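You operate a simulated robot arm through the tools that you are given. There is no shell and no other tool.

The job below is to be done with a simulated robot arm. You get a single attempt, and the scene is never put back.

JOB
Unplug the tape deck and change its worn belt for the one marked S.
Fine: plug in its REST first, belt tagged OLD in the blue OLD PARTS tray, cover closed, then plug back in; power left off.
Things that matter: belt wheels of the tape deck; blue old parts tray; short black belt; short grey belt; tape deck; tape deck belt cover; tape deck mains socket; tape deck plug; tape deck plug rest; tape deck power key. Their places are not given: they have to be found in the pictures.

Only the result counts: the job must be done as asked and must still hold three seconds after the hand-in. Knocking over, shifting, dropping, spilling or breaking anything else fails it. A push-on lid holds only when it is set on centred and level and pressed home; a screw cap is set on level and turned clockwise until tight.

ROBOT AND FRAMES
A 7-joint arm with a two-finger parallel gripper, fixed in place. Base frame: the origin is on the floor under the middle of its stand, x ahead of it, y to its left, z up; the work surface is at about z = 820. Lengths are in mm, angles in degrees, forces in N, time in s.
It reaches about 1112 mm from its shoulder. Its first joint turns from -166.0 to 166.0 degrees. Payload 3.43 kg.
The tool frame sits at the grasp point between the pads (the TCP): z along the fingers, y along the line on which they close. The tips reach 34 mm beyond it. The gripper opens to 128 mm. The fingers are 24 mm wide and 12 mm thick; the gripper's body (48 by 130 mm) begins 96 mm behind the TCP.
Orientation is that of the tool frame in the base frame, as a unit quaternion [x, y, z, w]. With the fingers straight down and closing along the base's y, the tool's x points along the base's -x, its y along +y and its z along -z.

CONTROLS
- The arm moves only by the tool step_arm. Its argument "deltas" is one flat list of numbers, 7 for each row, row after row: the shift along the tool's x, y, z in cm, then the turn, a rotation vector about the tool's x, y, z in rad, then the finger opening in cm, from 0 to 12.8. In form: [dx, dy, dz, wx, wy, wz, fingers, dx, dy, dz, wx, wy, wz, fingers, ...]. A call has 1 to 20 rows; each row shifts and turns the commanded pose from where the row before left it, along the tool's axes as they then stand. Rows are played at 5 a second. More than 50 mm and 8.6 degrees between two rows, or a gripper value outside its range, and nothing of the call is played. A pose out of reach is approached as far as the arm can. The call stops where the force on the tool passes 90 N (or 10 N more than at its start, if that is more) or the arm is blocked; 0.2 s more then pass. Each finger travels about 153 mm/s and halts on what it meets, pressing with about 32 N; the grip force reading is that of the motor and also rises with nothing between the fingers. The clock runs only during rows and for 0.2 s after the last one: add rows that do not move to give the fingers time. The reply holds the time, the measured pose of the TCP, the force on the tool along the base axes, the opening and the grip force, in the units named above and with some noise, with the torque about the TCP (base axes, N m) and any sound that the robot's microphone picked up.
- Cameras (640 x 400 px; columns grow to the right, rows downward): "scene" is fixed at [392.1, -653.8, 1453.3]; the picture's right is [0.86, -0.50, 0.00], its down [-0.38, -0.65, -0.66] and it looks along [0.33, 0.57, -0.75] (base axes); focal length 214 px, centre (320, 200). "wrist" rides on the gripper at [76, -11, -160] in the tool frame; the picture's right is [0.15, 0.99, 0.00], its down [-0.88, 0.13, -0.46] and it looks along [-0.45, 0.07, 0.89] (tool axes); focal length 234 px, centre (320, 200).
- camera(camera): a new picture of that camera. The clock stands still meanwhile.
- measure_at(camera, pixels): for up to 12 pixels [column, row] of the newest picture of that camera ("zoom" is the newest enlarged one), the place [x, y, z] in the base frame of the surface seen there, good to about 2 mm, but the place of the scene camera against the robot may be out by one fixed shift of up to 18 mm in any direction. The clock stands still meanwhile.
- close_up(camera, box): a new picture of the part [left, top, right, bottom] of that camera's present view, enlarged. The clock stands still meanwhile.
- close_job(): hands the job in; it is judged then, once.

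Open the gripper and draw the arm clear of the work before you hand the job in, unless the task says otherwise.

The tools are called by a JSON object that holds its "op" and its "data". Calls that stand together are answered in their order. step_arm: Moves the arm, as the interface text tells. Its arguments: {"type":"object","properties":{"deltas":{"type":"array","items":{"type":"number"}}},"required":["deltas"]} The other tools are called the same way: camera (camera) takes a picture; measure_at (camera, pixels) gives the place of the surface under pixels of a picture; close_up (camera, box) takes an enlarged picture of a part of a camera's view; close_job () hands the job in.

At the start:

```text
time_s: 0.0
tool_pos: [580.9, -245.5, 1220.9]
orientation: [0.0, 1.0, 0.0, -0.001]
force: [-0.5, -0.1, -0.7]
moment: [0.02, 0.01, 0.0]
opening: 128.0
grip_force: 0.0
```

scene: 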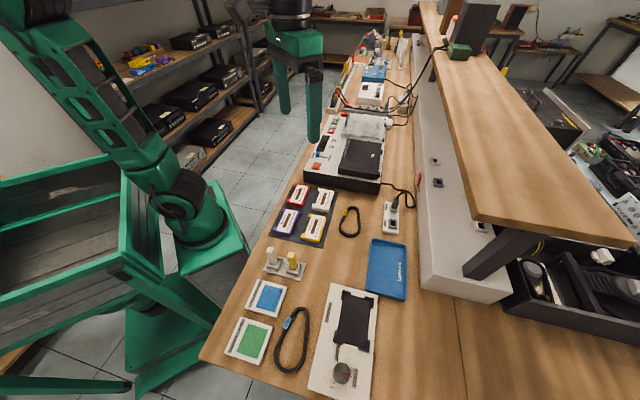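
wrist: 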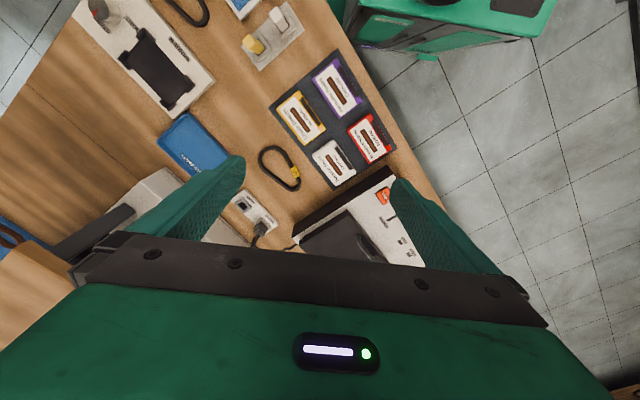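

I begin by looking closer at the scene: the tape deck appears around (350,155) in the scene picture, the socket near (392,215), the blue tray near (387,268), and belts at (349,221) and (292,340). I'll take enlarged views.

{"op": "close_up", "data": {"camera": "scene", "box": [290, 90, 450, 190]}}

{"op": "close_up", "data": {"camera": "scene", "box": [320, 170, 480, 270]}}

{"op": "close_up", "data": {"camera": "scene", "box": [220, 270, 428, 400]}}

```text
4.00 times, centred on (370, 140) of scene
```

zoom: 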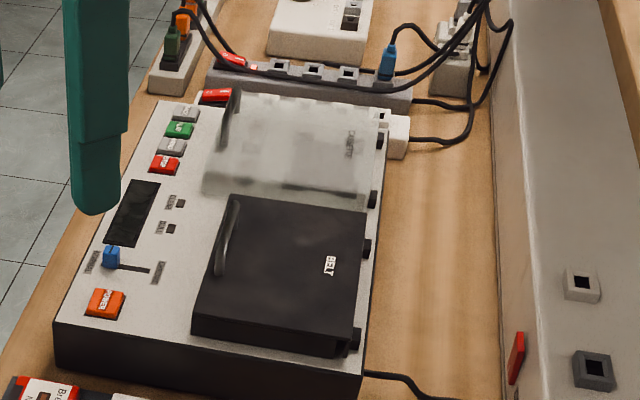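

```text
4.00 times, centred on (400, 220) of scene
```

zoom: 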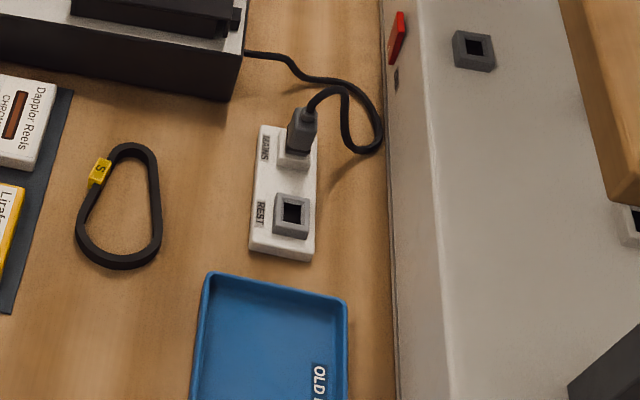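

```text
3.08 times, centred on (324, 335) of scene
```

zoom: 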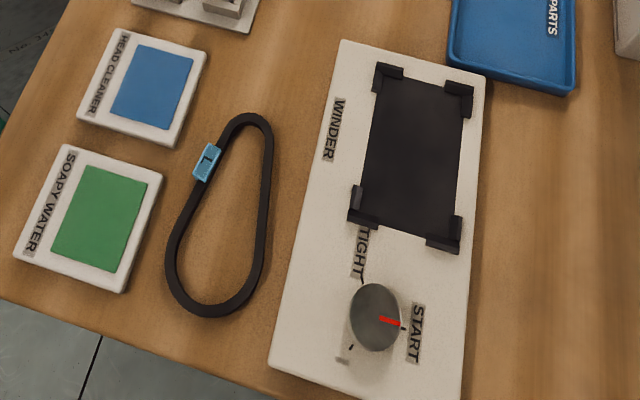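

The mains/REST socket strip, S belt (yellow tag), L belt (blue tag), tray and deck are identified. Now I measure key points from the scene camera.

{"op": "close_up", "data": {"camera": "scene", "box": [290, 90, 450, 190]}}

{"op": "measure_at", "data": {"camera": "zoom", "pixels": [[105, 300], [112, 255], [222, 250], [195, 330], [345, 350], [362, 215], [235, 200], [60, 350], [358, 375], [170, 105], [330, 265], [290, 270]]}}

{"op": "measure_at", "data": {"camera": "scene", "pixels": [[395, 200], [392, 208], [392, 223], [386, 230], [345, 212], [350, 206], [358, 222], [349, 235], [387, 268], [372, 240], [405, 297], [310, 190]]}}

```text
4.00 times, centred on (370, 140) of scene
```

zoom: 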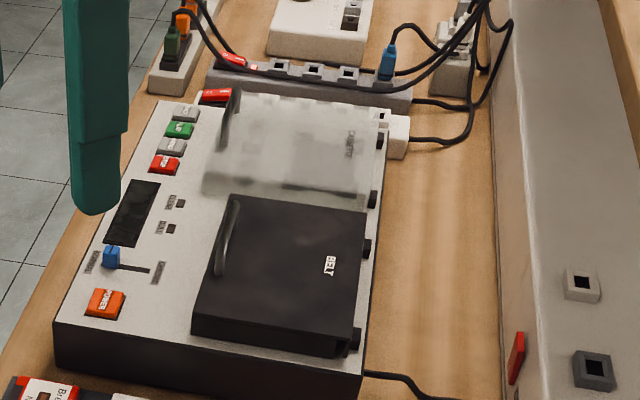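

```text
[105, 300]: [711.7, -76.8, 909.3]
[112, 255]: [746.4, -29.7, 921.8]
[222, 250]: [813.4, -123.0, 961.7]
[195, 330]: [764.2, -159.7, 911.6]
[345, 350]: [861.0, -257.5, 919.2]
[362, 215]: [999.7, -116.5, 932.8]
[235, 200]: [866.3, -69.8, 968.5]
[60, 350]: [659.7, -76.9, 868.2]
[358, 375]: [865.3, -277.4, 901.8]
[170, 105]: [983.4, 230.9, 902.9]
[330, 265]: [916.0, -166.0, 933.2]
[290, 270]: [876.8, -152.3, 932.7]
```

```text
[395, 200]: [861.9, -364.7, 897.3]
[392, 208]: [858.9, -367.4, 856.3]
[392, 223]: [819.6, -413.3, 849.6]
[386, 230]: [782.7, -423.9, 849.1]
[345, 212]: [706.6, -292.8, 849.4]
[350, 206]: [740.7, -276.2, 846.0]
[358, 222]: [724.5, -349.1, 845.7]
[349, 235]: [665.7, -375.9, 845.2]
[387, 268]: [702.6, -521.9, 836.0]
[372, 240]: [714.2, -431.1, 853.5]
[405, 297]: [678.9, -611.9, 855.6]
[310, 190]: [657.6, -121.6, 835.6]
```

I compare the same features via the wrist camera, to find the scene camera's fixed shift; visible in the wrist picture are the S belt (280,165), tags, sockets (250,210) and deck.

{"op": "measure_at", "data": {"camera": "wrist", "pixels": [[383, 195], [297, 172], [265, 155], [280, 182], [243, 206], [268, 224], [198, 145], [320, 60], [300, 190], [160, 60], [190, 15], [258, 232]]}}

{"op": "close_up", "data": {"camera": "wrist", "box": [220, 120, 420, 245]}}

```text
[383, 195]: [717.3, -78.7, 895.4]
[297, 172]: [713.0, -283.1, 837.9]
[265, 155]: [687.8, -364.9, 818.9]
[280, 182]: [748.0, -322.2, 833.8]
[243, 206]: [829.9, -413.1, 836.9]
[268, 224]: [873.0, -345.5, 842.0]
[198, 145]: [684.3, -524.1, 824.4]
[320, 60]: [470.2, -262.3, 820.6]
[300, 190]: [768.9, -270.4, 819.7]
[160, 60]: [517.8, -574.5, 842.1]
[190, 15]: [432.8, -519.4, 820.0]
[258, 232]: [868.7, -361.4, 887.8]
```

```text
3.20 times, centred on (320, 182) of wrist
```

zoom: 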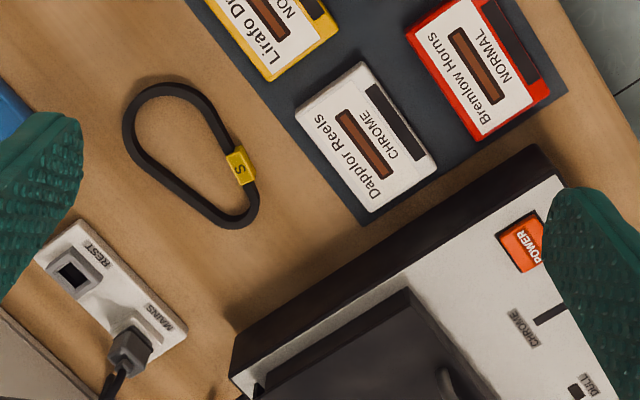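

The wrist camera gives table z≈820, so the scene camera is off by roughly (+8,+2,-14). I check the panel and shelf for clearance before moving.

{"op": "measure_at", "data": {"camera": "scene", "pixels": [[425, 200], [418, 150], [470, 210], [480, 222], [500, 300], [430, 10], [440, 90], [560, 200], [410, 110], [365, 150], [420, 290], [372, 390]]}}

{"op": "step_arm", "data": {"deltas": [-2.0, -2.0, 2.0, 0, 0, 0, 12.8, -2.0, -2.0, 2.0, 0, 0, 0, 12.8, -2.0, -2.0, 2.0, 0, 0, 0, 12.8, -2.0, -2.0, 2.0, 0, 0, 0, 12.8, -2.0, -2.0, 2.0, 0, 0, 0, 12.8, -2.0, -2.0, 2.0, 0, 0, 0, 12.8]}}

```text
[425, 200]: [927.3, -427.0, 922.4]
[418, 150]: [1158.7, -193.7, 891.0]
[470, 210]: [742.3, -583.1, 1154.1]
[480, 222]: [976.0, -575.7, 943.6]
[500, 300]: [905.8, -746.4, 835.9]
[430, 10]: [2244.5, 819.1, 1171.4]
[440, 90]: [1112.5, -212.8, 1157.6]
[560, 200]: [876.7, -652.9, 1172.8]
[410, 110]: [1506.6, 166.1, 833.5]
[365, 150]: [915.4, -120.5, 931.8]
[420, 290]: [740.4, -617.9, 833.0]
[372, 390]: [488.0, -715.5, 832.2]
```

```text
time_s: 1.4
tool_pos: [687.2, -366.6, 1111.3]
orientation: [0.0, 1.0, 0.0, 0.007]
force: [-0.8, -0.5, 1.4]
moment: [-0.02, -0.04, -0.01]
opening: 128.3
grip_force: 0.0
```

The shelf's edge lies along x−y≈1325 at z≈1150, about 70 mm behind the plug line; I must keep the hand vertical or tilted away from it. I take a wrist picture here.

{"op": "camera", "data": {"camera": "wrist"}}

{"op": "camera", "data": {"camera": "scene"}}

```text
taken
```

wrist: 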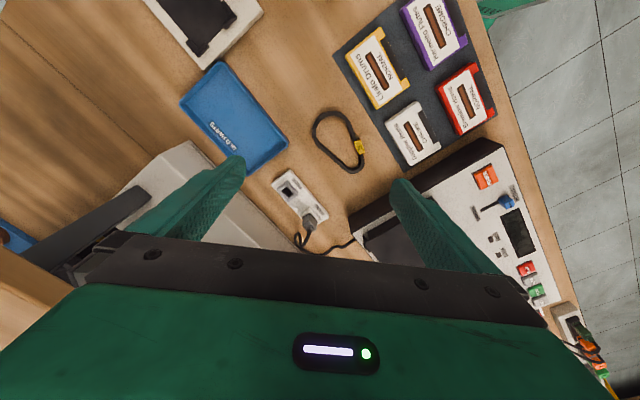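

```text
taken
```

scene: 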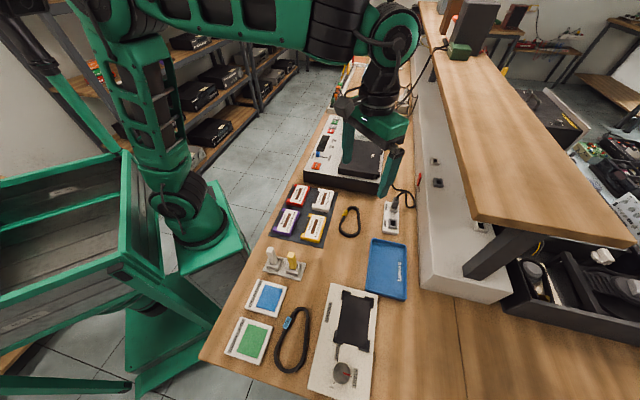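

The wrist picture shows the strip at about (300,197), the S belt at (338,140). I rotate the hand 45° about the vertical so the fingers close along the strip direction, and move to look at the plug.

{"op": "step_arm", "data": {"deltas": [-2.65, 2.0, 1.5, 0, 0, 0, 12.8, -2.65, 2.0, 1.5, 0, 0, 0, 12.8, -2.65, 2.0, 1.5, 0, 0, 0, 12.8, -2.65, 2.0, 1.5, 0, 0, 0, 12.8, 0, 0, 0, 0, 0, 0.131, 12.8, 0, 0, 0, 0, 0, 0.131, 12.8, 0, 0, 0, 0, 0, 0.131, 12.8, 0, 0, 0, 0, 0, 0.131, 12.8, 0, 0, 0, 0, 0, 0.131, 12.8, 0, 0, 0, 0, 0, 0.131, 12.8, 0, 0, 0, 0, 0, 0, 12.8]}}

{"op": "camera", "data": {"camera": "wrist"}}

```text
time_s: 3.8
tool_pos: [794.8, -286.5, 1051.3]
orientation: [0.384, 0.923, 0.003, 0.005]
force: [0.7, -0.1, -0.1]
moment: [-0.01, -0.04, 0.04]
opening: 128.0
grip_force: 0.0
```

```text
taken
```

wrist: 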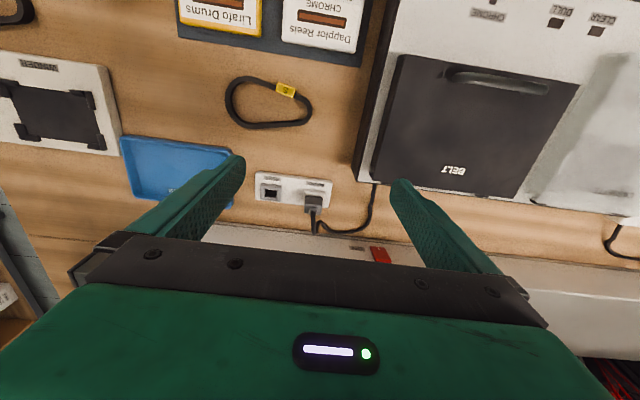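

The strip is now nearly aligned, at (293,190). I enlarge it and measure the plug and sockets.

{"op": "close_up", "data": {"camera": "wrist", "box": [240, 160, 400, 260]}}

{"op": "measure_at", "data": {"camera": "zoom", "pixels": [[62, 50], [62, 150], [360, 80], [350, 180], [102, 118], [120, 130], [260, 150], [325, 150], [292, 165], [295, 185], [300, 215], [290, 120]]}}

```text
4.00 times, centred on (320, 210) of wrist
```

zoom: 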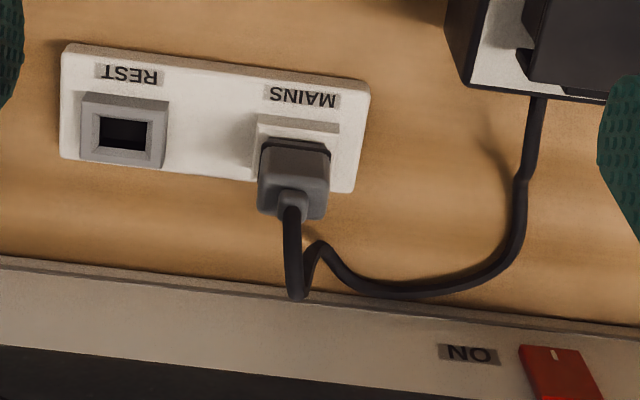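

```text
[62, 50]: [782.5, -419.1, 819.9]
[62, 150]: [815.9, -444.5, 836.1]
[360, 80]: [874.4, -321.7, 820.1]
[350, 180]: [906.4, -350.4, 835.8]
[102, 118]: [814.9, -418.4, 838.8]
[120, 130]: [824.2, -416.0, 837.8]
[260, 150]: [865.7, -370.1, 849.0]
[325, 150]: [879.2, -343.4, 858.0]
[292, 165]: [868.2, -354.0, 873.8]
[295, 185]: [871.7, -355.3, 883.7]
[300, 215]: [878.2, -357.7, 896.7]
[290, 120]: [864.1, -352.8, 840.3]
```

I measure more finely the collar of REST and the plug outline to get their centres.

{"op": "measure_at", "data": {"camera": "zoom", "pixels": [[88, 103], [164, 106], [158, 155], [88, 150], [122, 108], [122, 156], [92, 130], [157, 132], [268, 170], [320, 172], [270, 190], [318, 192]]}}

{"op": "close_up", "data": {"camera": "wrist", "box": [250, 170, 346, 230]}}

```text
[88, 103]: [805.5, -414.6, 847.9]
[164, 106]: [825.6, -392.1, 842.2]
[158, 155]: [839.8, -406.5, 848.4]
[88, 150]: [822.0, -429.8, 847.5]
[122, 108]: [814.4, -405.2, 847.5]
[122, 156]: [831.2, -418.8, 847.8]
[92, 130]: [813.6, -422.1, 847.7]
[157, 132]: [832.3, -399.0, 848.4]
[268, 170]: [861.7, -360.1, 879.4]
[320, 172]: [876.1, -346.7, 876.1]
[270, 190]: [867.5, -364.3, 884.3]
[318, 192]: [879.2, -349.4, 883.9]
```

```text
6.67 times, centred on (298, 200) of wrist
```

zoom: 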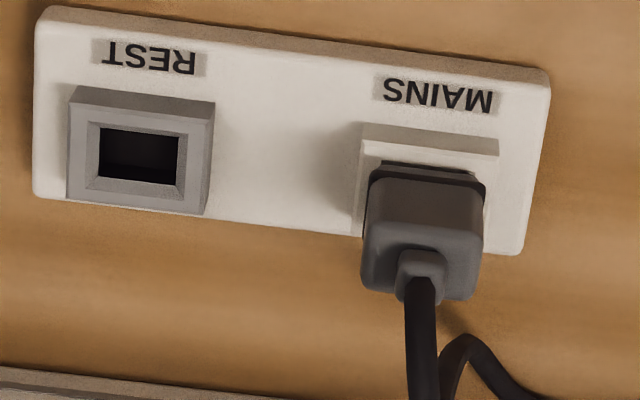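

I measure corners of both collars and the plug's top face in this larger zoom to get the MAINS–REST offset.

{"op": "measure_at", "data": {"camera": "zoom", "pixels": [[78, 100], [206, 112], [80, 196], [195, 205], [370, 135], [490, 148], [380, 240], [470, 250], [375, 280], [460, 288], [420, 235], [424, 265]]}}

{"op": "measure_at", "data": {"camera": "zoom", "pixels": [[70, 90], [212, 104], [362, 127], [497, 142], [75, 150], [205, 160], [364, 150], [490, 165], [385, 195], [465, 205], [375, 170], [480, 182]]}}

```text
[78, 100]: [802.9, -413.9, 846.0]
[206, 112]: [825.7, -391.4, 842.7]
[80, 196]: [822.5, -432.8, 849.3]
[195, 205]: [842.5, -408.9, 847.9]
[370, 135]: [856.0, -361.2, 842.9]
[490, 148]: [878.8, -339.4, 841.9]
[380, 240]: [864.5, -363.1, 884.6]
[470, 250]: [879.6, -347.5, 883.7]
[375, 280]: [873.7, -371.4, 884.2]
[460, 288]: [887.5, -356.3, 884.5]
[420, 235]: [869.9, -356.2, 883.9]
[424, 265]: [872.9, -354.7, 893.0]
```

```text
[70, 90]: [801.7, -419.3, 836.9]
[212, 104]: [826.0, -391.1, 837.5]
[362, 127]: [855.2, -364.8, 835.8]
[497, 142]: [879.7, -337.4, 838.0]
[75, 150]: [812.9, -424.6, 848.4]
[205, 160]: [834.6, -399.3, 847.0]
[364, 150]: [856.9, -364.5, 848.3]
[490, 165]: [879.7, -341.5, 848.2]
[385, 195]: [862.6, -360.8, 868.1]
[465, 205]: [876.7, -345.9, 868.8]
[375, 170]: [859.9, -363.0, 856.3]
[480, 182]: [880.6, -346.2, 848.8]
```

Plug centre ≈ (876.4,−358.5), top z≈884, collars' tops z≈848; REST centre ≈ (823,−411.5). I check the wrist's girth in the scene picture to see whether it clears the shelf edge.

{"op": "close_up", "data": {"camera": "scene", "box": [300, 0, 492, 120]}}

```text
3.33 times, centred on (396, 60) of scene
```

zoom: 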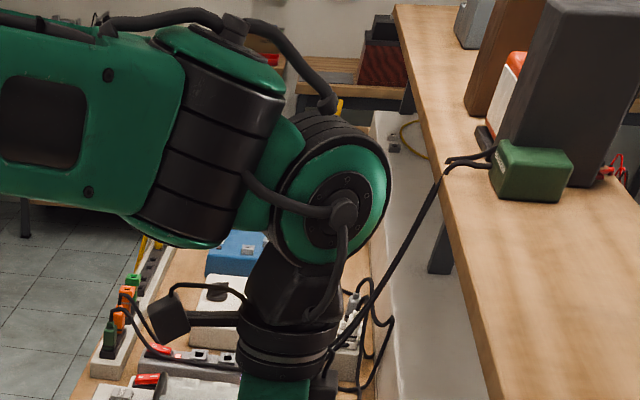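

{"op": "measure_at", "data": {"camera": "zoom", "pixels": [[335, 325], [240, 325], [290, 340], [290, 375], [380, 190], [285, 190], [332, 140], [345, 250], [300, 370], [325, 385], [345, 215], [470, 270]]}}

```text
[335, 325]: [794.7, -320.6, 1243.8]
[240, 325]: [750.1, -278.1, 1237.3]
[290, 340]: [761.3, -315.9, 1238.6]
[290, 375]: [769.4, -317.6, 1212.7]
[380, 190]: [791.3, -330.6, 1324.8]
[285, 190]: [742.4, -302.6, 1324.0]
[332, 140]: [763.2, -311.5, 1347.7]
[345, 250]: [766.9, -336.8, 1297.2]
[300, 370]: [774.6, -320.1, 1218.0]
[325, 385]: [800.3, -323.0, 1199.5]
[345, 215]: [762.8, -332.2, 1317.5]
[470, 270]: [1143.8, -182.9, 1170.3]
```

The wrist's big joint (about 60 mm radius, 260 mm above the TCP) would come level with the shelf edge, so I'll tilt the hand about 12° away from the shelf. I move above the plug with fingers at 60 mm.

{"op": "step_arm", "data": {"deltas": [-2.6, 0.18, 2.28, 0, 0, 0, 6.0, -2.6, 0.18, 2.28, 0, 0, 0, 6.0, -2.6, 0.18, 2.28, 0, 0, 0, 6.0, -2.63, 0.17, 2.29, 0, 0, 0, 6.0, 0, 0, 0, 0, -0.105, -0.009, 6.0, 0, 0, 0, 0, -0.105, -0.009, 6.0, 0, 0, 0, 0, 0, 0, 6.0]}}

{"op": "camera", "data": {"camera": "wrist"}}

{"op": "camera", "data": {"camera": "scene"}}

```text
time_s: 5.4
tool_pos: [873.7, -354.5, 961.5]
orientation: [0.372, 0.922, -0.038, 0.103]
force: [-0.1, -0.7, -0.3]
moment: [0.01, 0.03, -0.02]
opening: 60.2
grip_force: 0.0
```

```text
taken
```

wrist: 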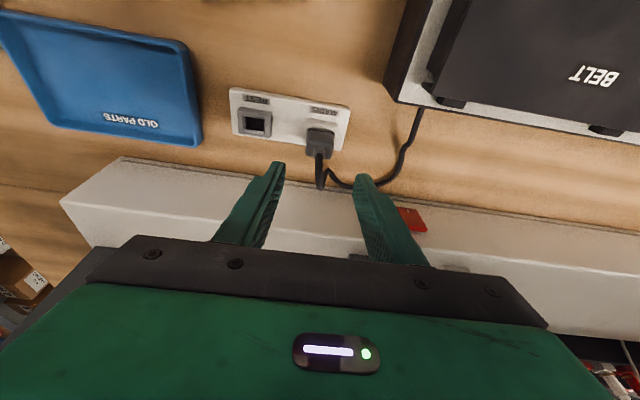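

```text
taken
```

scene: 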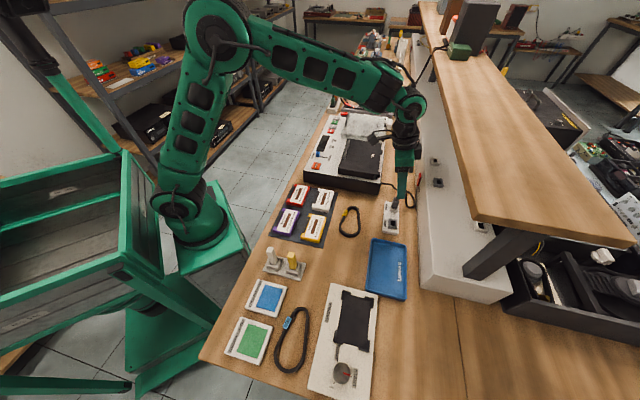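

Wrist is clear of the shelf, and the plug (320,140) lies midway between the fingers. I go straight down 73 mm so the tips end just above the collar (z≈852).

{"op": "step_arm", "data": {"deltas": [0.545, -0.016, 2.44, 0, 0, 0, 6.0, 0.545, -0.016, 2.44, 0, 0, 0, 6.0, 0.262, -0.008, 1.17, 0, 0, 0, 6.0, 0.24, -0.008, 1.07, 0, 0, 0, 6.0, 0, 0, 0, 0, 0, 0, 6.0]}}

{"op": "camera", "data": {"camera": "wrist"}}

{"op": "close_up", "data": {"camera": "scene", "box": [340, 150, 468, 230]}}

```text
time_s: 6.6
tool_pos: [874.2, -353.4, 887.7]
orientation: [0.372, 0.922, -0.038, 0.102]
force: [-0.7, -0.5, 0.1]
moment: [-0.01, 0.01, -0.02]
opening: 59.8
grip_force: 0.0
```

```text
taken
```

wrist: 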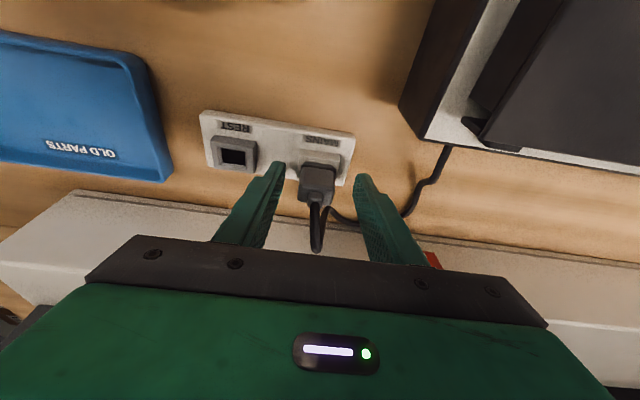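

```text
5.00 times, centred on (404, 190) of scene
```

zoom: 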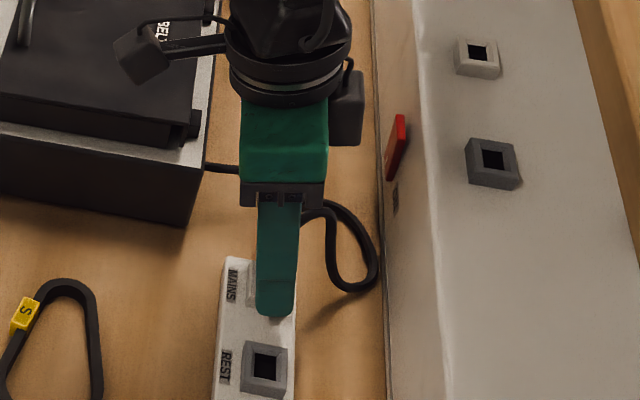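

The plug sits between the finger tips, so I close the fingers on it.

{"op": "step_arm", "data": {"deltas": [0, 0, 0, 0, 0, 0, 0, 0, 0, 0, 0, 0, 0, 0, 0, 0, 0, 0, 0, 0, 0]}}

{"op": "camera", "data": {"camera": "wrist"}}

```text
time_s: 7.4
tool_pos: [872.2, -355.3, 886.9]
orientation: [0.374, 0.921, -0.038, 0.102]
force: [-11.9, -10.8, 0.3]
moment: [-0.43, 0.43, -0.13]
opening: 28.2
grip_force: 31.5
```

```text
taken
```

wrist: 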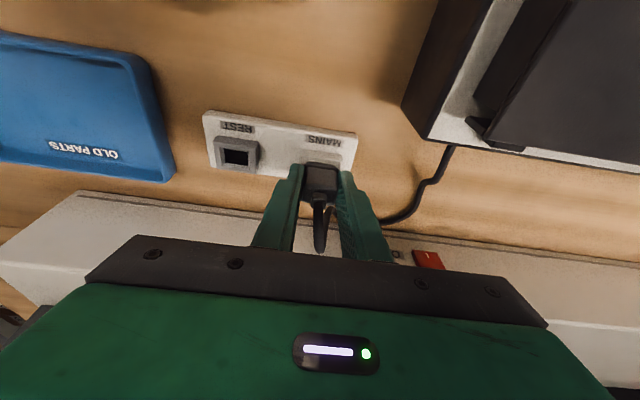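

The grip holds at 28.2 mm, with a 16 N side load along −u: the hand is a bit too far toward +u. I shift 2.5 mm toward −u to relax it.

{"op": "step_arm", "data": {"deltas": [0, -0.25, 0, 0, 0, 0, 0, 0, 0, 0, 0, 0, 0, 0]}}

```text
time_s: 8.0
tool_pos: [871.9, -355.7, 886.8]
orientation: [0.373, 0.921, -0.038, 0.102]
force: [-5.1, -5.5, -1.0]
moment: [-0.26, 0.22, -0.05]
opening: 28.0
grip_force: 31.8
```

The side load halved; another 2.2 mm should null it.

{"op": "step_arm", "data": {"deltas": [0, -0.22, 0, 0, 0, 0, 0, 0, 0, 0, 0, 0, 0, 0]}}

```text
time_s: 8.6
tool_pos: [871.6, -356.3, 888.0]
orientation: [0.372, 0.922, -0.037, 0.102]
force: [4.2, 2.2, 0.4]
moment: [0.09, -0.14, -0.02]
opening: 28.2
grip_force: 32.0
```

Side load is nulled. Now pull straight up in small steps.

{"op": "step_arm", "data": {"deltas": [-0.109, 0.003, -0.489, 0, 0, 0, 0, -0.109, 0.003, -0.489, 0, 0, 0, 0, -0.109, 0.003, -0.489, 0, 0, 0, 0, -0.109, 0.003, -0.489, 0, 0, 0, 0, -0.109, 0.003, -0.489, 0, 0, 0, 0, -0.109, 0.003, -0.489, 0, 0, 0, 0, 0, 0, 0, 0, 0, 0, 0]}}

{"op": "camera", "data": {"camera": "wrist"}}

{"op": "close_up", "data": {"camera": "scene", "box": [340, 150, 468, 230]}}

```text
time_s: 10.2
tool_pos: [870.3, -357.9, 917.0]
orientation: [0.373, 0.921, -0.038, 0.102]
force: [-0.6, 0.2, -0.6]
moment: [0.01, 0.01, 0.01]
opening: 28.1
grip_force: 31.8
```

```text
taken
```

wrist: 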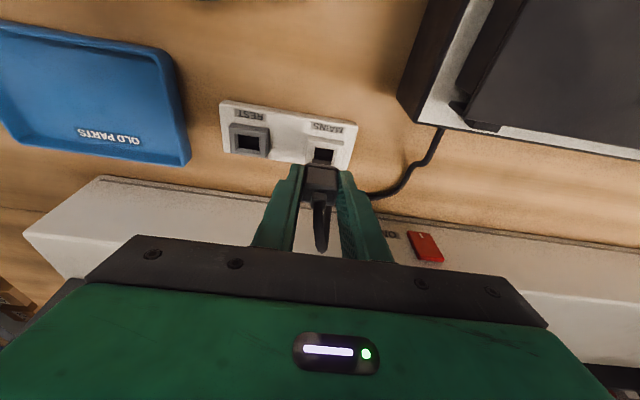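

```text
5.00 times, centred on (404, 190) of scene
```

zoom: 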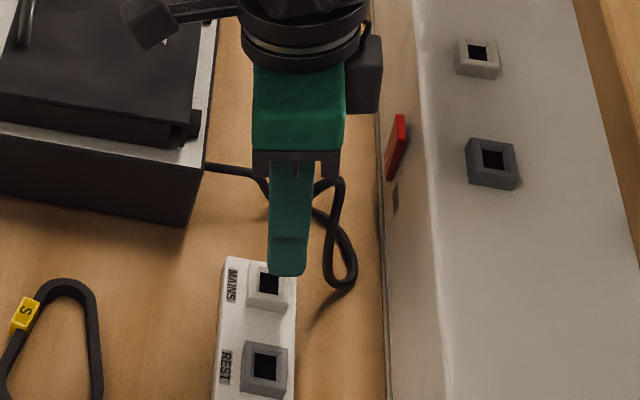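

The plug is out: MAINS' hole is visible at (322,156). I measure both holes now to get the exact offset.

{"op": "close_up", "data": {"camera": "wrist", "box": [210, 90, 370, 190]}}

```text
4.00 times, centred on (290, 140) of wrist
```

zoom: 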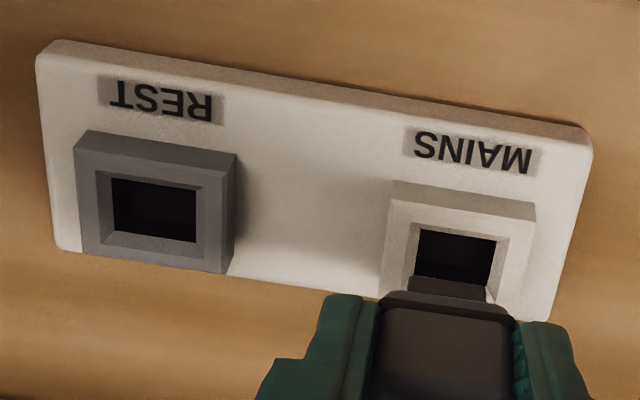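

{"op": "measure_at", "data": {"camera": "zoom", "pixels": [[88, 165], [218, 182], [88, 240], [216, 262], [393, 212], [522, 228], [110, 175], [196, 188], [416, 228], [497, 240], [153, 258], [153, 172]]}}

{"op": "measure_at", "data": {"camera": "zoom", "pixels": [[92, 132], [236, 156], [397, 182], [536, 207], [228, 272], [80, 252], [380, 295], [40, 55], [590, 145], [55, 248], [548, 318], [300, 150]]}}

```text
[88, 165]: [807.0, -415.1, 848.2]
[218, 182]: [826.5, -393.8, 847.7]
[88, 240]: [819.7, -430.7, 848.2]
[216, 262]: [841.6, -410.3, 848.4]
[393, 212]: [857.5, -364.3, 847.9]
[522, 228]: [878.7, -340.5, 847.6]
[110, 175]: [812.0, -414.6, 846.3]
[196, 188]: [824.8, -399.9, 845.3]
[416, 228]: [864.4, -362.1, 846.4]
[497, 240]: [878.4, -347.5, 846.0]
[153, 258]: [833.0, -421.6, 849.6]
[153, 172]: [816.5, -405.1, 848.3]
```

```text
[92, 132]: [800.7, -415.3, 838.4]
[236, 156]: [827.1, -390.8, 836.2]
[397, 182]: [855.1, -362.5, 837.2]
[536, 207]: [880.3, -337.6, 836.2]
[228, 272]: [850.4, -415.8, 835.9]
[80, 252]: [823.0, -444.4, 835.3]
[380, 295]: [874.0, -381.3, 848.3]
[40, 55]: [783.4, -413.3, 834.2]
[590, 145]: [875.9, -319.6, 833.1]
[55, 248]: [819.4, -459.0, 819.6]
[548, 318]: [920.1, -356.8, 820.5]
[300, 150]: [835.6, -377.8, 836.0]
```

Both collars are 76 mm apart at exactly 45°. I lift 10 mm more and shift the plug over REST (TCP target ≈ (818,−410)).

{"op": "step_arm", "data": {"deltas": [-0.218, 0.007, -0.977, 0, 0, 0, 0, 0.04, -1.842, -0.021, 0, 0, 0, 0, 0.04, -1.842, -0.021, 0, 0, 0, 0, 0.04, -1.842, -0.021, 0, 0, 0, 0, 0.04, -1.842, -0.021, 0, 0, 0, 0, 0, 0, 0, 0, 0, 0, 0, 0, 0, 0, 0, 0, 0, 0]}}

{"op": "camera", "data": {"camera": "wrist"}}

{"op": "close_up", "data": {"camera": "scene", "box": [340, 150, 468, 230]}}

```text
time_s: 11.8
tool_pos: [818.7, -409.1, 928.0]
orientation: [0.373, 0.921, -0.038, 0.102]
force: [0.7, 0.8, -0.8]
moment: [0.0, 0.0, 0.0]
opening: 28.4
grip_force: 31.5
```

```text
taken
```

wrist: 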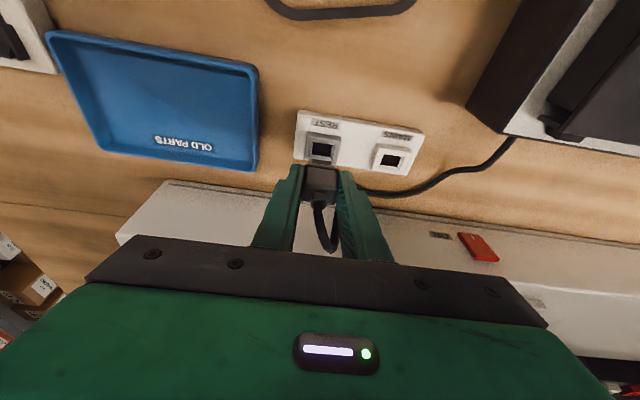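

```text
5.00 times, centred on (404, 190) of scene
```

zoom: 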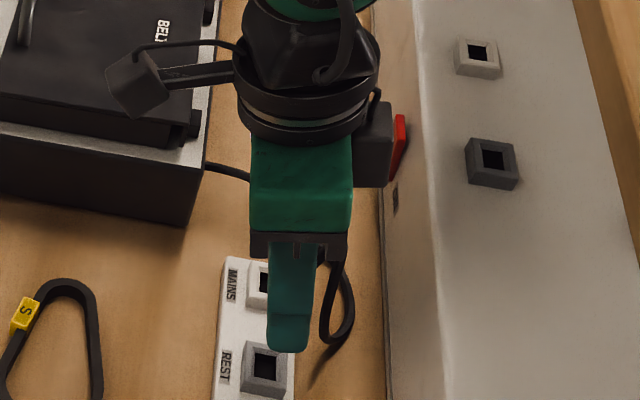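

The REST hole (321,149) is in line below the plug. I descend, slowing towards contact, to the in-socket height z≈887.5.

{"op": "step_arm", "data": {"deltas": [0.218, -0.007, 0.977, 0, 0, 0, 0, 0.153, -0.005, 0.684, 0, 0, 0, 0, 0, 0, 0, 0, 0, 0, 0]}}

{"op": "close_up", "data": {"camera": "wrist", "box": [240, 100, 400, 200]}}

```text
time_s: 12.6
tool_pos: [818.4, -409.2, 910.8]
orientation: [0.374, 0.921, -0.039, 0.102]
force: [0.4, -0.4, -0.2]
moment: [0.02, -0.02, -0.02]
opening: 27.9
grip_force: 32.5
```

```text
4.00 times, centred on (320, 150) of wrist
```

zoom: 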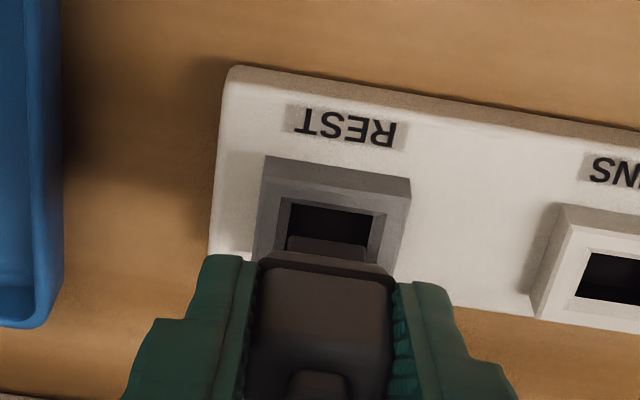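

The prong is well centred over the REST hole. I continue down the last 23 mm in small steps.

{"op": "step_arm", "data": {"deltas": [0.109, -0.003, 0.489, 0, 0, 0, 0, 0.109, -0.003, 0.489, 0, 0, 0, 0, 0.109, -0.003, 0.489, 0, 0, 0, 0, 0.109, -0.003, 0.489, 0, 0, 0, 0, 0.066, -0.002, 0.293, 0, 0, 0, 0, 0, 0, 0, 0, 0, 0, 0]}}

{"op": "close_up", "data": {"camera": "wrist", "box": [240, 100, 400, 200]}}

```text
time_s: 14.0
tool_pos: [819.3, -409.5, 887.2]
orientation: [0.373, 0.921, -0.037, 0.102]
force: [2.2, 2.6, 1.7]
moment: [0.11, -0.11, 0.01]
opening: 27.9
grip_force: 32.0
```

```text
4.00 times, centred on (320, 150) of wrist
```

zoom: 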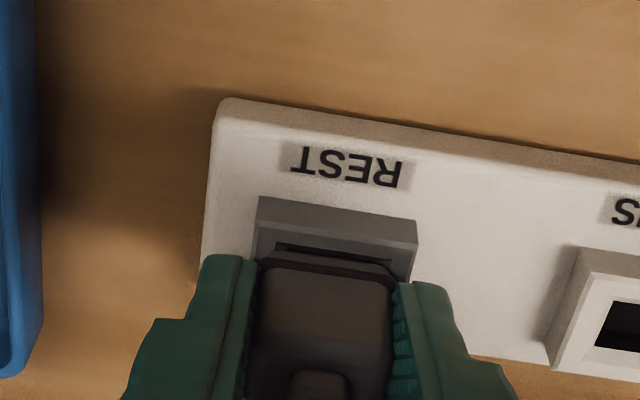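

It slid in to z=887.2, the same height it had in MAINS. I press 2 mm more to make sure it is home.

{"op": "step_arm", "data": {"deltas": [0.033, -0.001, 0.147, 0, 0, 0, 0, 0.033, -0.001, 0.147, 0, 0, 0, 0, 0, 0, 0, 0, 0, 0, 0]}}

```text
time_s: 14.8
tool_pos: [818.1, -410.5, 888.0]
orientation: [0.373, 0.921, -0.038, 0.105]
force: [4.3, 1.4, 28.9]
moment: [-0.22, -0.05, 0.04]
opening: 28.3
grip_force: 32.2
```

28.9 N resistance at the same height: seated. I relax the push, open to 60 mm and rise straight up.

{"op": "step_arm", "data": {"deltas": [-0.06, 0.002, -0.28, 0, 0, 0, 0, 0, 0, 0, 0, 0, 0, 5.5, 0, 0, 0, 0, 0, 0, 5.5, -0.218, 0.007, -0.977, 0, 0, 0, 5.5, -0.436, 0.013, -1.954, 0, 0, 0, 5.5, -0.436, 0.013, -1.954, 0, 0, 0, 5.5, -0.654, 0.02, -2.93, 0, 0, 0, 5.5, 0, 0, 0, 0, 0, 0, 5.5]}}

{"op": "camera", "data": {"camera": "wrist"}}

{"op": "camera", "data": {"camera": "scene"}}

```text
time_s: 16.6
tool_pos: [818.6, -410.4, 968.7]
orientation: [0.372, 0.922, -0.037, 0.102]
force: [0.3, 0.4, 0.0]
moment: [-0.01, -0.01, 0.03]
opening: 55.1
grip_force: 0.0
```

```text
taken
```

wrist: 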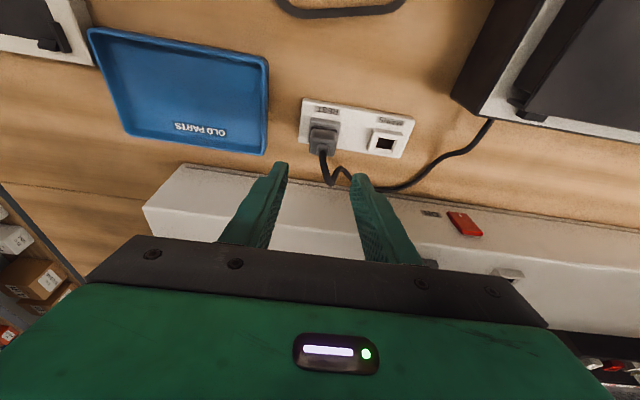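

```text
taken
```

scene: 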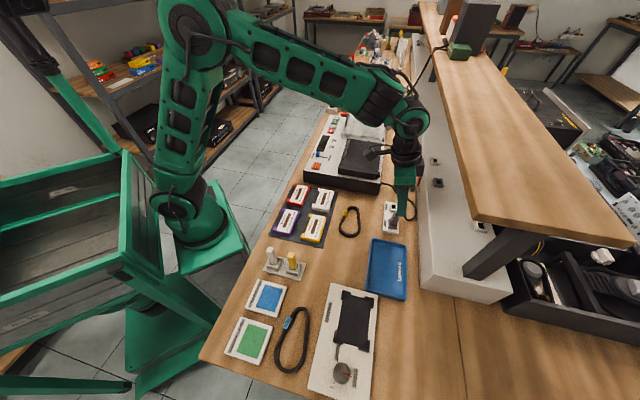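

Plug is now in REST and the cable's intact. I raise, level the hand and move over to look down at the deck.

{"op": "step_arm", "data": {"deltas": [-0.8, 0, -3.9, 0, 0.105, 0, 5.5, -0.4, 0, -3.9, 0, 0.105, 0, 5.5, 0, 0, -3.4, 0, 0, 0, 5.5, 0, 0, -3.4, 0, 0, 0, 5.5, 0, 0, -3.4, 0, 0, 0, 5.5, 3.69, 2.36, 0, 0, 0, 0, 5.5, 3.69, 2.36, 0, 0, 0, 0, 5.5, 3.69, 2.36, 0, 0, 0, 0, 5.5, 3.69, 2.36, 0, 0, 0, 0, 5.5, 3.69, 2.36, 0, 0, 0, 0, 5.5, 3.69, 2.36, 0, 0, 0, 0, 5.5, 3.69, 2.36, 0, 0, 0, 0, 5.5, 3.69, 2.36, 0, 0, 0, 0, 5.5, 3.69, 2.36, 0, 0, 0, 0, 5.5, 0, 0, 0, 0, 0, 0, 5.5]}}

{"op": "camera", "data": {"camera": "wrist"}}

```text
time_s: 19.8
tool_pos: [726.0, -24.9, 1148.2]
orientation: [0.375, 0.927, 0.001, 0.005]
force: [0.3, 1.3, 0.9]
moment: [-0.02, -0.01, -0.05]
opening: 55.2
grip_force: 0.0
```

```text
taken
```

wrist: 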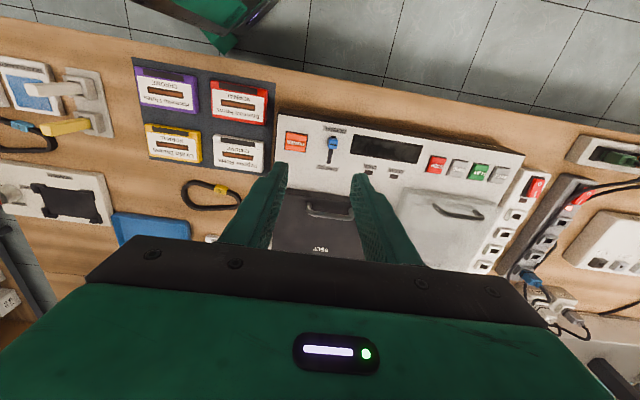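

The deck's front panel is in view: POWER key (296,143), handle of the BELT cover (330,210). I enlarge and measure.

{"op": "close_up", "data": {"camera": "wrist", "box": [256, 100, 416, 200]}}

{"op": "close_up", "data": {"camera": "wrist", "box": [240, 160, 400, 260]}}

{"op": "measure_at", "data": {"camera": "wrist", "pixels": [[285, 185], [300, 212], [358, 218], [300, 200], [330, 212], [318, 250], [296, 143], [278, 160], [525, 160], [290, 250], [360, 255], [400, 190]]}}

```text
4.00 times, centred on (336, 150) of wrist
```

zoom: 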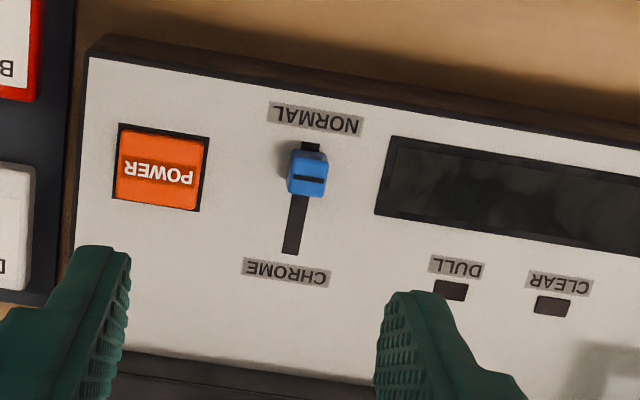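

```text
4.00 times, centred on (320, 210) of wrist
```

zoom: 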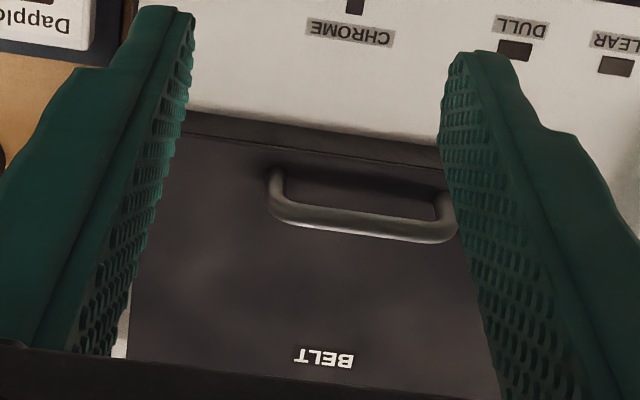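

```text
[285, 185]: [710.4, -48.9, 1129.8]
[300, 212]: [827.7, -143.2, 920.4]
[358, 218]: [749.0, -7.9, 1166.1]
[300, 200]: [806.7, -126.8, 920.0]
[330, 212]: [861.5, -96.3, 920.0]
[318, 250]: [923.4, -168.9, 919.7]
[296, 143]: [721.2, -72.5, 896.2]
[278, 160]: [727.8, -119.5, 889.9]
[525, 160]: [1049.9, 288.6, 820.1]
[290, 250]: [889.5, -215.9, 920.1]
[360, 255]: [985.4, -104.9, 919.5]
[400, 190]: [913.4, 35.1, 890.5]
```

The display is dark and the POWER key looks raised; I'll check it again later. I measure the handle bar and the cover edges in the last zoom.

{"op": "measure_at", "data": {"camera": "zoom", "pixels": [[275, 185], [290, 208], [330, 221], [370, 229], [410, 233], [445, 215], [320, 190], [205, 125], [420, 160], [300, 140], [250, 270], [250, 118]]}}

```text
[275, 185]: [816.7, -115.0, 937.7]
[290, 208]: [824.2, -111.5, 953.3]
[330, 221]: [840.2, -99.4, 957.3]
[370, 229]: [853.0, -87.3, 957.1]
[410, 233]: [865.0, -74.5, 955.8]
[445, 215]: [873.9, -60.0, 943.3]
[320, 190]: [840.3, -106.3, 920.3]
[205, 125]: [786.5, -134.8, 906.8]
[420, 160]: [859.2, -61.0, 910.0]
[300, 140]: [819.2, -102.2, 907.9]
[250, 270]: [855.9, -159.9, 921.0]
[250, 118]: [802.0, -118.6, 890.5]
```

Handle bar: centre ≈ (847,−91), top z≈957, along u, ~80 mm long; cover top z≈920. I look at the hinges from the scene camera.

{"op": "close_up", "data": {"camera": "scene", "box": [300, 120, 428, 200]}}

```text
5.00 times, centred on (364, 160) of scene
```

zoom: 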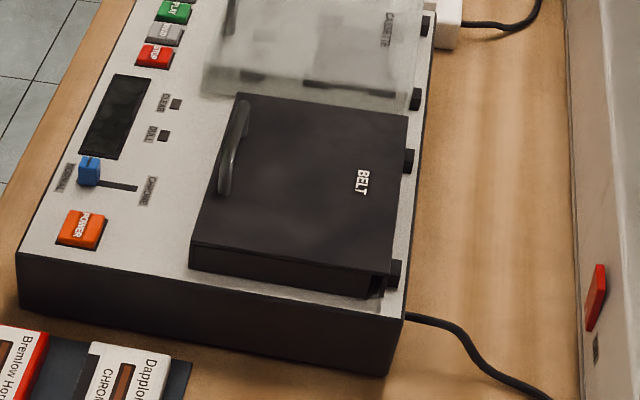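

{"op": "measure_at", "data": {"camera": "zoom", "pixels": [[397, 272], [395, 282], [410, 160], [402, 163], [385, 262], [400, 118], [195, 235], [240, 98], [375, 285], [230, 150], [85, 230], [112, 100]]}}

```text
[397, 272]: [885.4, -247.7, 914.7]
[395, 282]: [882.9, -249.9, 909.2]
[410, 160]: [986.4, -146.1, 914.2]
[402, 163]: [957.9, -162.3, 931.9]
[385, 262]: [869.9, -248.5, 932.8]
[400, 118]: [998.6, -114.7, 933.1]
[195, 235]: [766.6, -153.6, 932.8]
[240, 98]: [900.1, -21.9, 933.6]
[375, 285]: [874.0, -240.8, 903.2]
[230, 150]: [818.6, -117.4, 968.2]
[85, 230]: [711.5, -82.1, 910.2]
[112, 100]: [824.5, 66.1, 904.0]
```

Hinge axis ≈ v 795, z 896 (v=(x−y)/√2), cover 650–790 in v; handle bar at v≈665, u≈536. I move above the handle with the fingers open to 110 mm, to grip it across its two ends.

{"op": "step_arm", "data": {"deltas": [-3.37, 0.95, 2.7, 0, 0, 0.017, 11, -3.37, 0.95, 2.7, 0, 0, 0, 11, -3.37, 0.95, 2.7, 0, 0, 0, 11, -3.37, 0.95, 2.7, 0, 0, 0, 11, 0, 0, 0, 0, 0, 0, 11]}}

{"op": "camera", "data": {"camera": "wrist"}}

```text
time_s: 21.0
tool_pos: [848.5, -93.1, 1038.6]
orientation: [0.382, 0.924, 0.001, 0.005]
force: [0.5, 0.7, -0.1]
moment: [0.01, -0.04, -0.03]
opening: 109.9
grip_force: 0.2
```

```text
taken
```

wrist: 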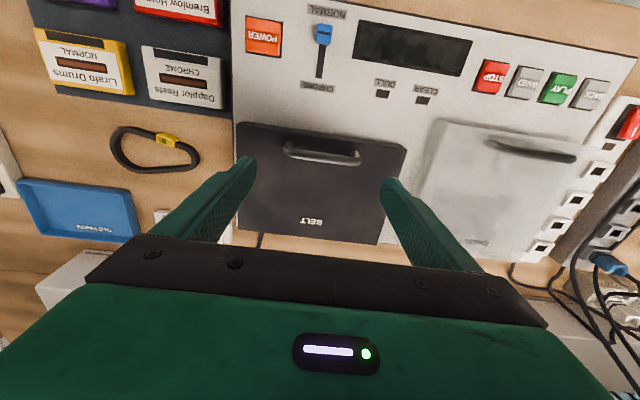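

The handle at (322,153) is between the fingers. I enlarge and re-measure it at this shorter range.

{"op": "close_up", "data": {"camera": "wrist", "box": [230, 110, 422, 230]}}

{"op": "measure_at", "data": {"camera": "zoom", "pixels": [[182, 120], [195, 143], [240, 155], [310, 167], [400, 180], [430, 172], [440, 160], [190, 105], [432, 145], [20, 60], [582, 140], [250, 90]]}}

```text
3.33 times, centred on (326, 170) of wrist
```

zoom: 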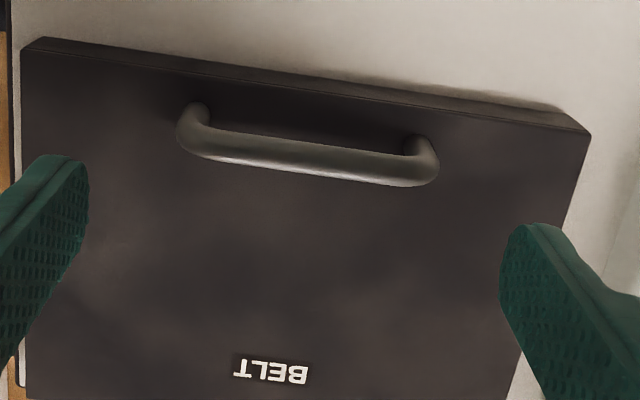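

```text
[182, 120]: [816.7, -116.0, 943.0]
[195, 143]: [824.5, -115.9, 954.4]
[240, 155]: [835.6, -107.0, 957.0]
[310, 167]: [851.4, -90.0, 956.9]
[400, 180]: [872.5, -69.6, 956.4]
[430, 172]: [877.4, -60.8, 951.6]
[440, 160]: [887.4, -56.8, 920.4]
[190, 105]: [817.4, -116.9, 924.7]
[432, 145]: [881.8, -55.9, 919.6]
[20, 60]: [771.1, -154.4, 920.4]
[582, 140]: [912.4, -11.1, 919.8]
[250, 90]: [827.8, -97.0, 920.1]
```

Handle spans u 495–577, centre 536; bar at v≈666. I nudge +2 mm along u and descend to z≈962 (tips ~8 mm above the cover).

{"op": "step_arm", "data": {"deltas": [0, 0.2, 2.2, 0, 0, 0, 11, 0, 0, 2.2, 0, 0, 0, 11, 0, 0, 2.2, 0, 0, 0, 11, 0, 0, 1.0, 0, 0, 0, 11, 0, 0, 0, 0, 0, 0, 11]}}

{"op": "camera", "data": {"camera": "wrist"}}

```text
time_s: 22.2
tool_pos: [849.8, -93.0, 963.7]
orientation: [0.383, 0.924, 0.002, 0.006]
force: [-0.4, 0.6, 0.4]
moment: [0.01, -0.01, 0.01]
opening: 110.1
grip_force: 0.2
```

```text
taken
```

wrist: 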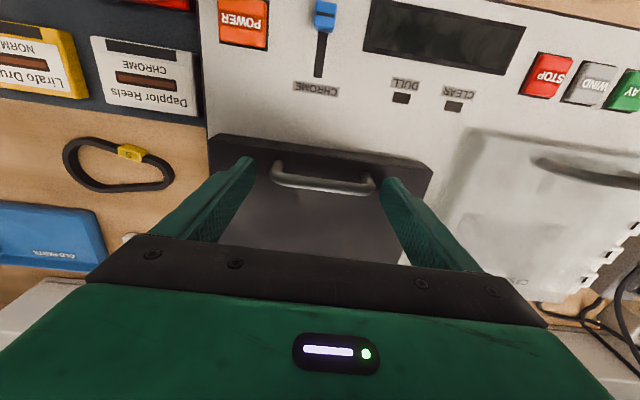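

The handle's mid (322) is a few px right of the finger mid (318), so I shift +2.5 mm along u and close on it.

{"op": "step_arm", "data": {"deltas": [0, 0.25, 0, 0, 0, 0, 11, 0, 0, 0, 0, 0, 0, 0, 0, 0, 0, 0, 0, 0, 0, 0, 0, 0, 0, 0, 0, 0]}}

{"op": "camera", "data": {"camera": "wrist"}}

```text
time_s: 23.2
tool_pos: [850.7, -91.7, 963.7]
orientation: [0.382, 0.924, 0.001, 0.004]
force: [-5.9, -3.4, -1.0]
moment: [0.07, 0.16, -0.06]
opening: 88.6
grip_force: 44.5
```

```text
taken
```

wrist: 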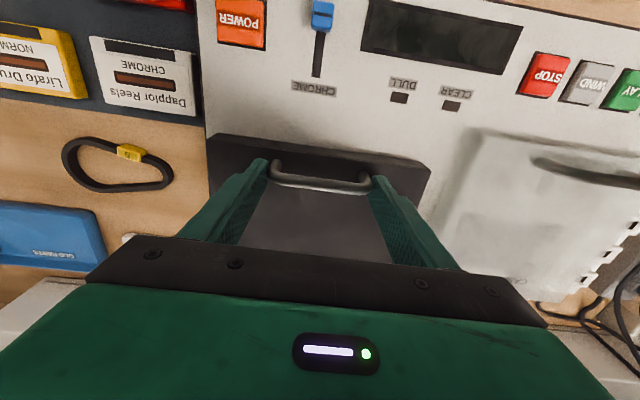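

Gripped at 88.6 mm. I begin lifting along the arc about the hinge (first 30°), watching forces.

{"op": "step_arm", "data": {"deltas": [-0.55, -0.05, -1.1, 0, 0, 0, 0, -0.6, -0.05, -1.06, 0, 0, 0, 0, -0.7, 0, -1.0, 0, 0, 0, 0, -0.75, 0, -0.93, 0, 0, 0, 0, -0.86, 0, -0.86, 0, 0, 0, 0, -0.91, 0, -0.8, 0, 0, 0, 0, 0, 0, 0, 0, 0, 0, 0]}}

{"op": "camera", "data": {"camera": "wrist"}}

{"op": "close_up", "data": {"camera": "scene", "box": [300, 90, 460, 190]}}

```text
time_s: 24.8
tool_pos: [880.4, -120.7, 1022.8]
orientation: [0.383, 0.924, 0.001, 0.006]
force: [-14.8, 15.8, 16.2]
moment: [0.64, 0.87, -0.12]
opening: 88.2
grip_force: 45.0
```

```text
taken
```

wrist: 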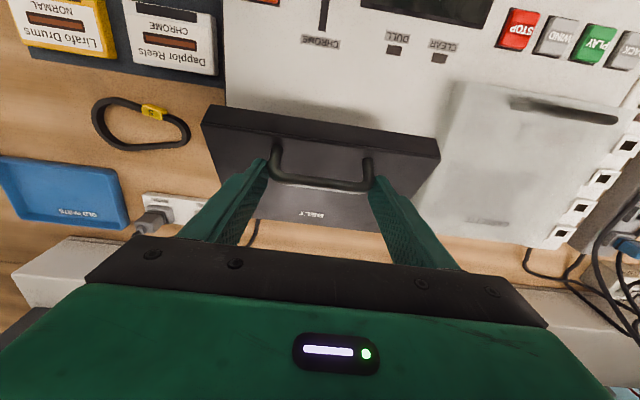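

```text
4.00 times, centred on (380, 140) of scene
```

zoom: 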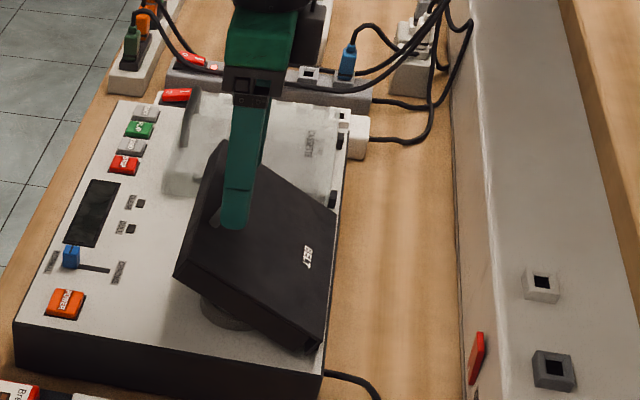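

The cover is at about 30°; the force indicates my arc radius was slightly small, so I correct and continue to about 70°.

{"op": "step_arm", "data": {"deltas": [-0.8, 0, -0.8, 0, 0, 0, 0, -0.95, 0, -0.74, 0, 0, 0, 0, -1.08, 0, -0.57, 0, 0, 0, 0, -1.13, 0, -0.46, 0, 0, 0, 0, -1.16, 0, -0.36, 0, 0, 0, 0, -1.19, 0, -0.27, 0, 0, 0, 0, -1.2, 0, -0.16, 0, 0, 0, 0, -1.21, 0, -0.05, 0, 0, 0, 0, 0, 0, 0, 0, 0, 0, 0]}}

{"op": "camera", "data": {"camera": "wrist"}}

{"op": "close_up", "data": {"camera": "scene", "box": [300, 90, 460, 190]}}

```text
time_s: 26.8
tool_pos: [942.5, -183.1, 1059.4]
orientation: [0.381, 0.924, 0.0, 0.007]
force: [4.9, 10.2, 20.6]
moment: [0.51, 0.1, 1.17]
opening: 87.1
grip_force: 45.4
```

```text
taken
```

wrist: 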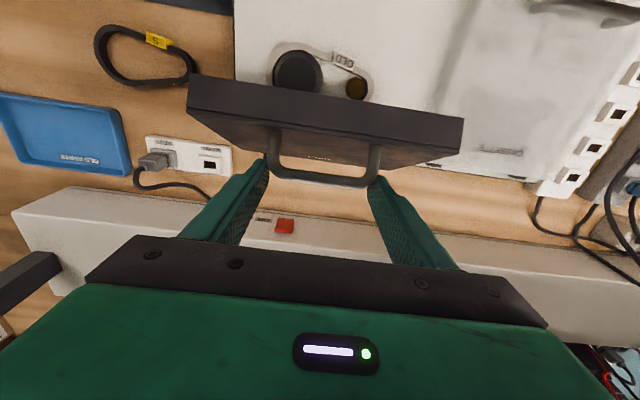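

```text
4.00 times, centred on (380, 140) of scene
```

zoom: 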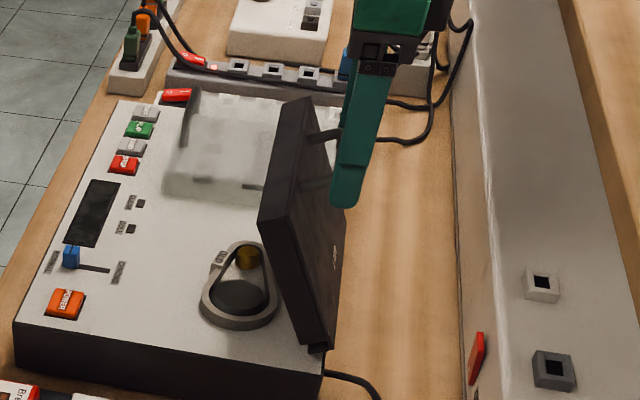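

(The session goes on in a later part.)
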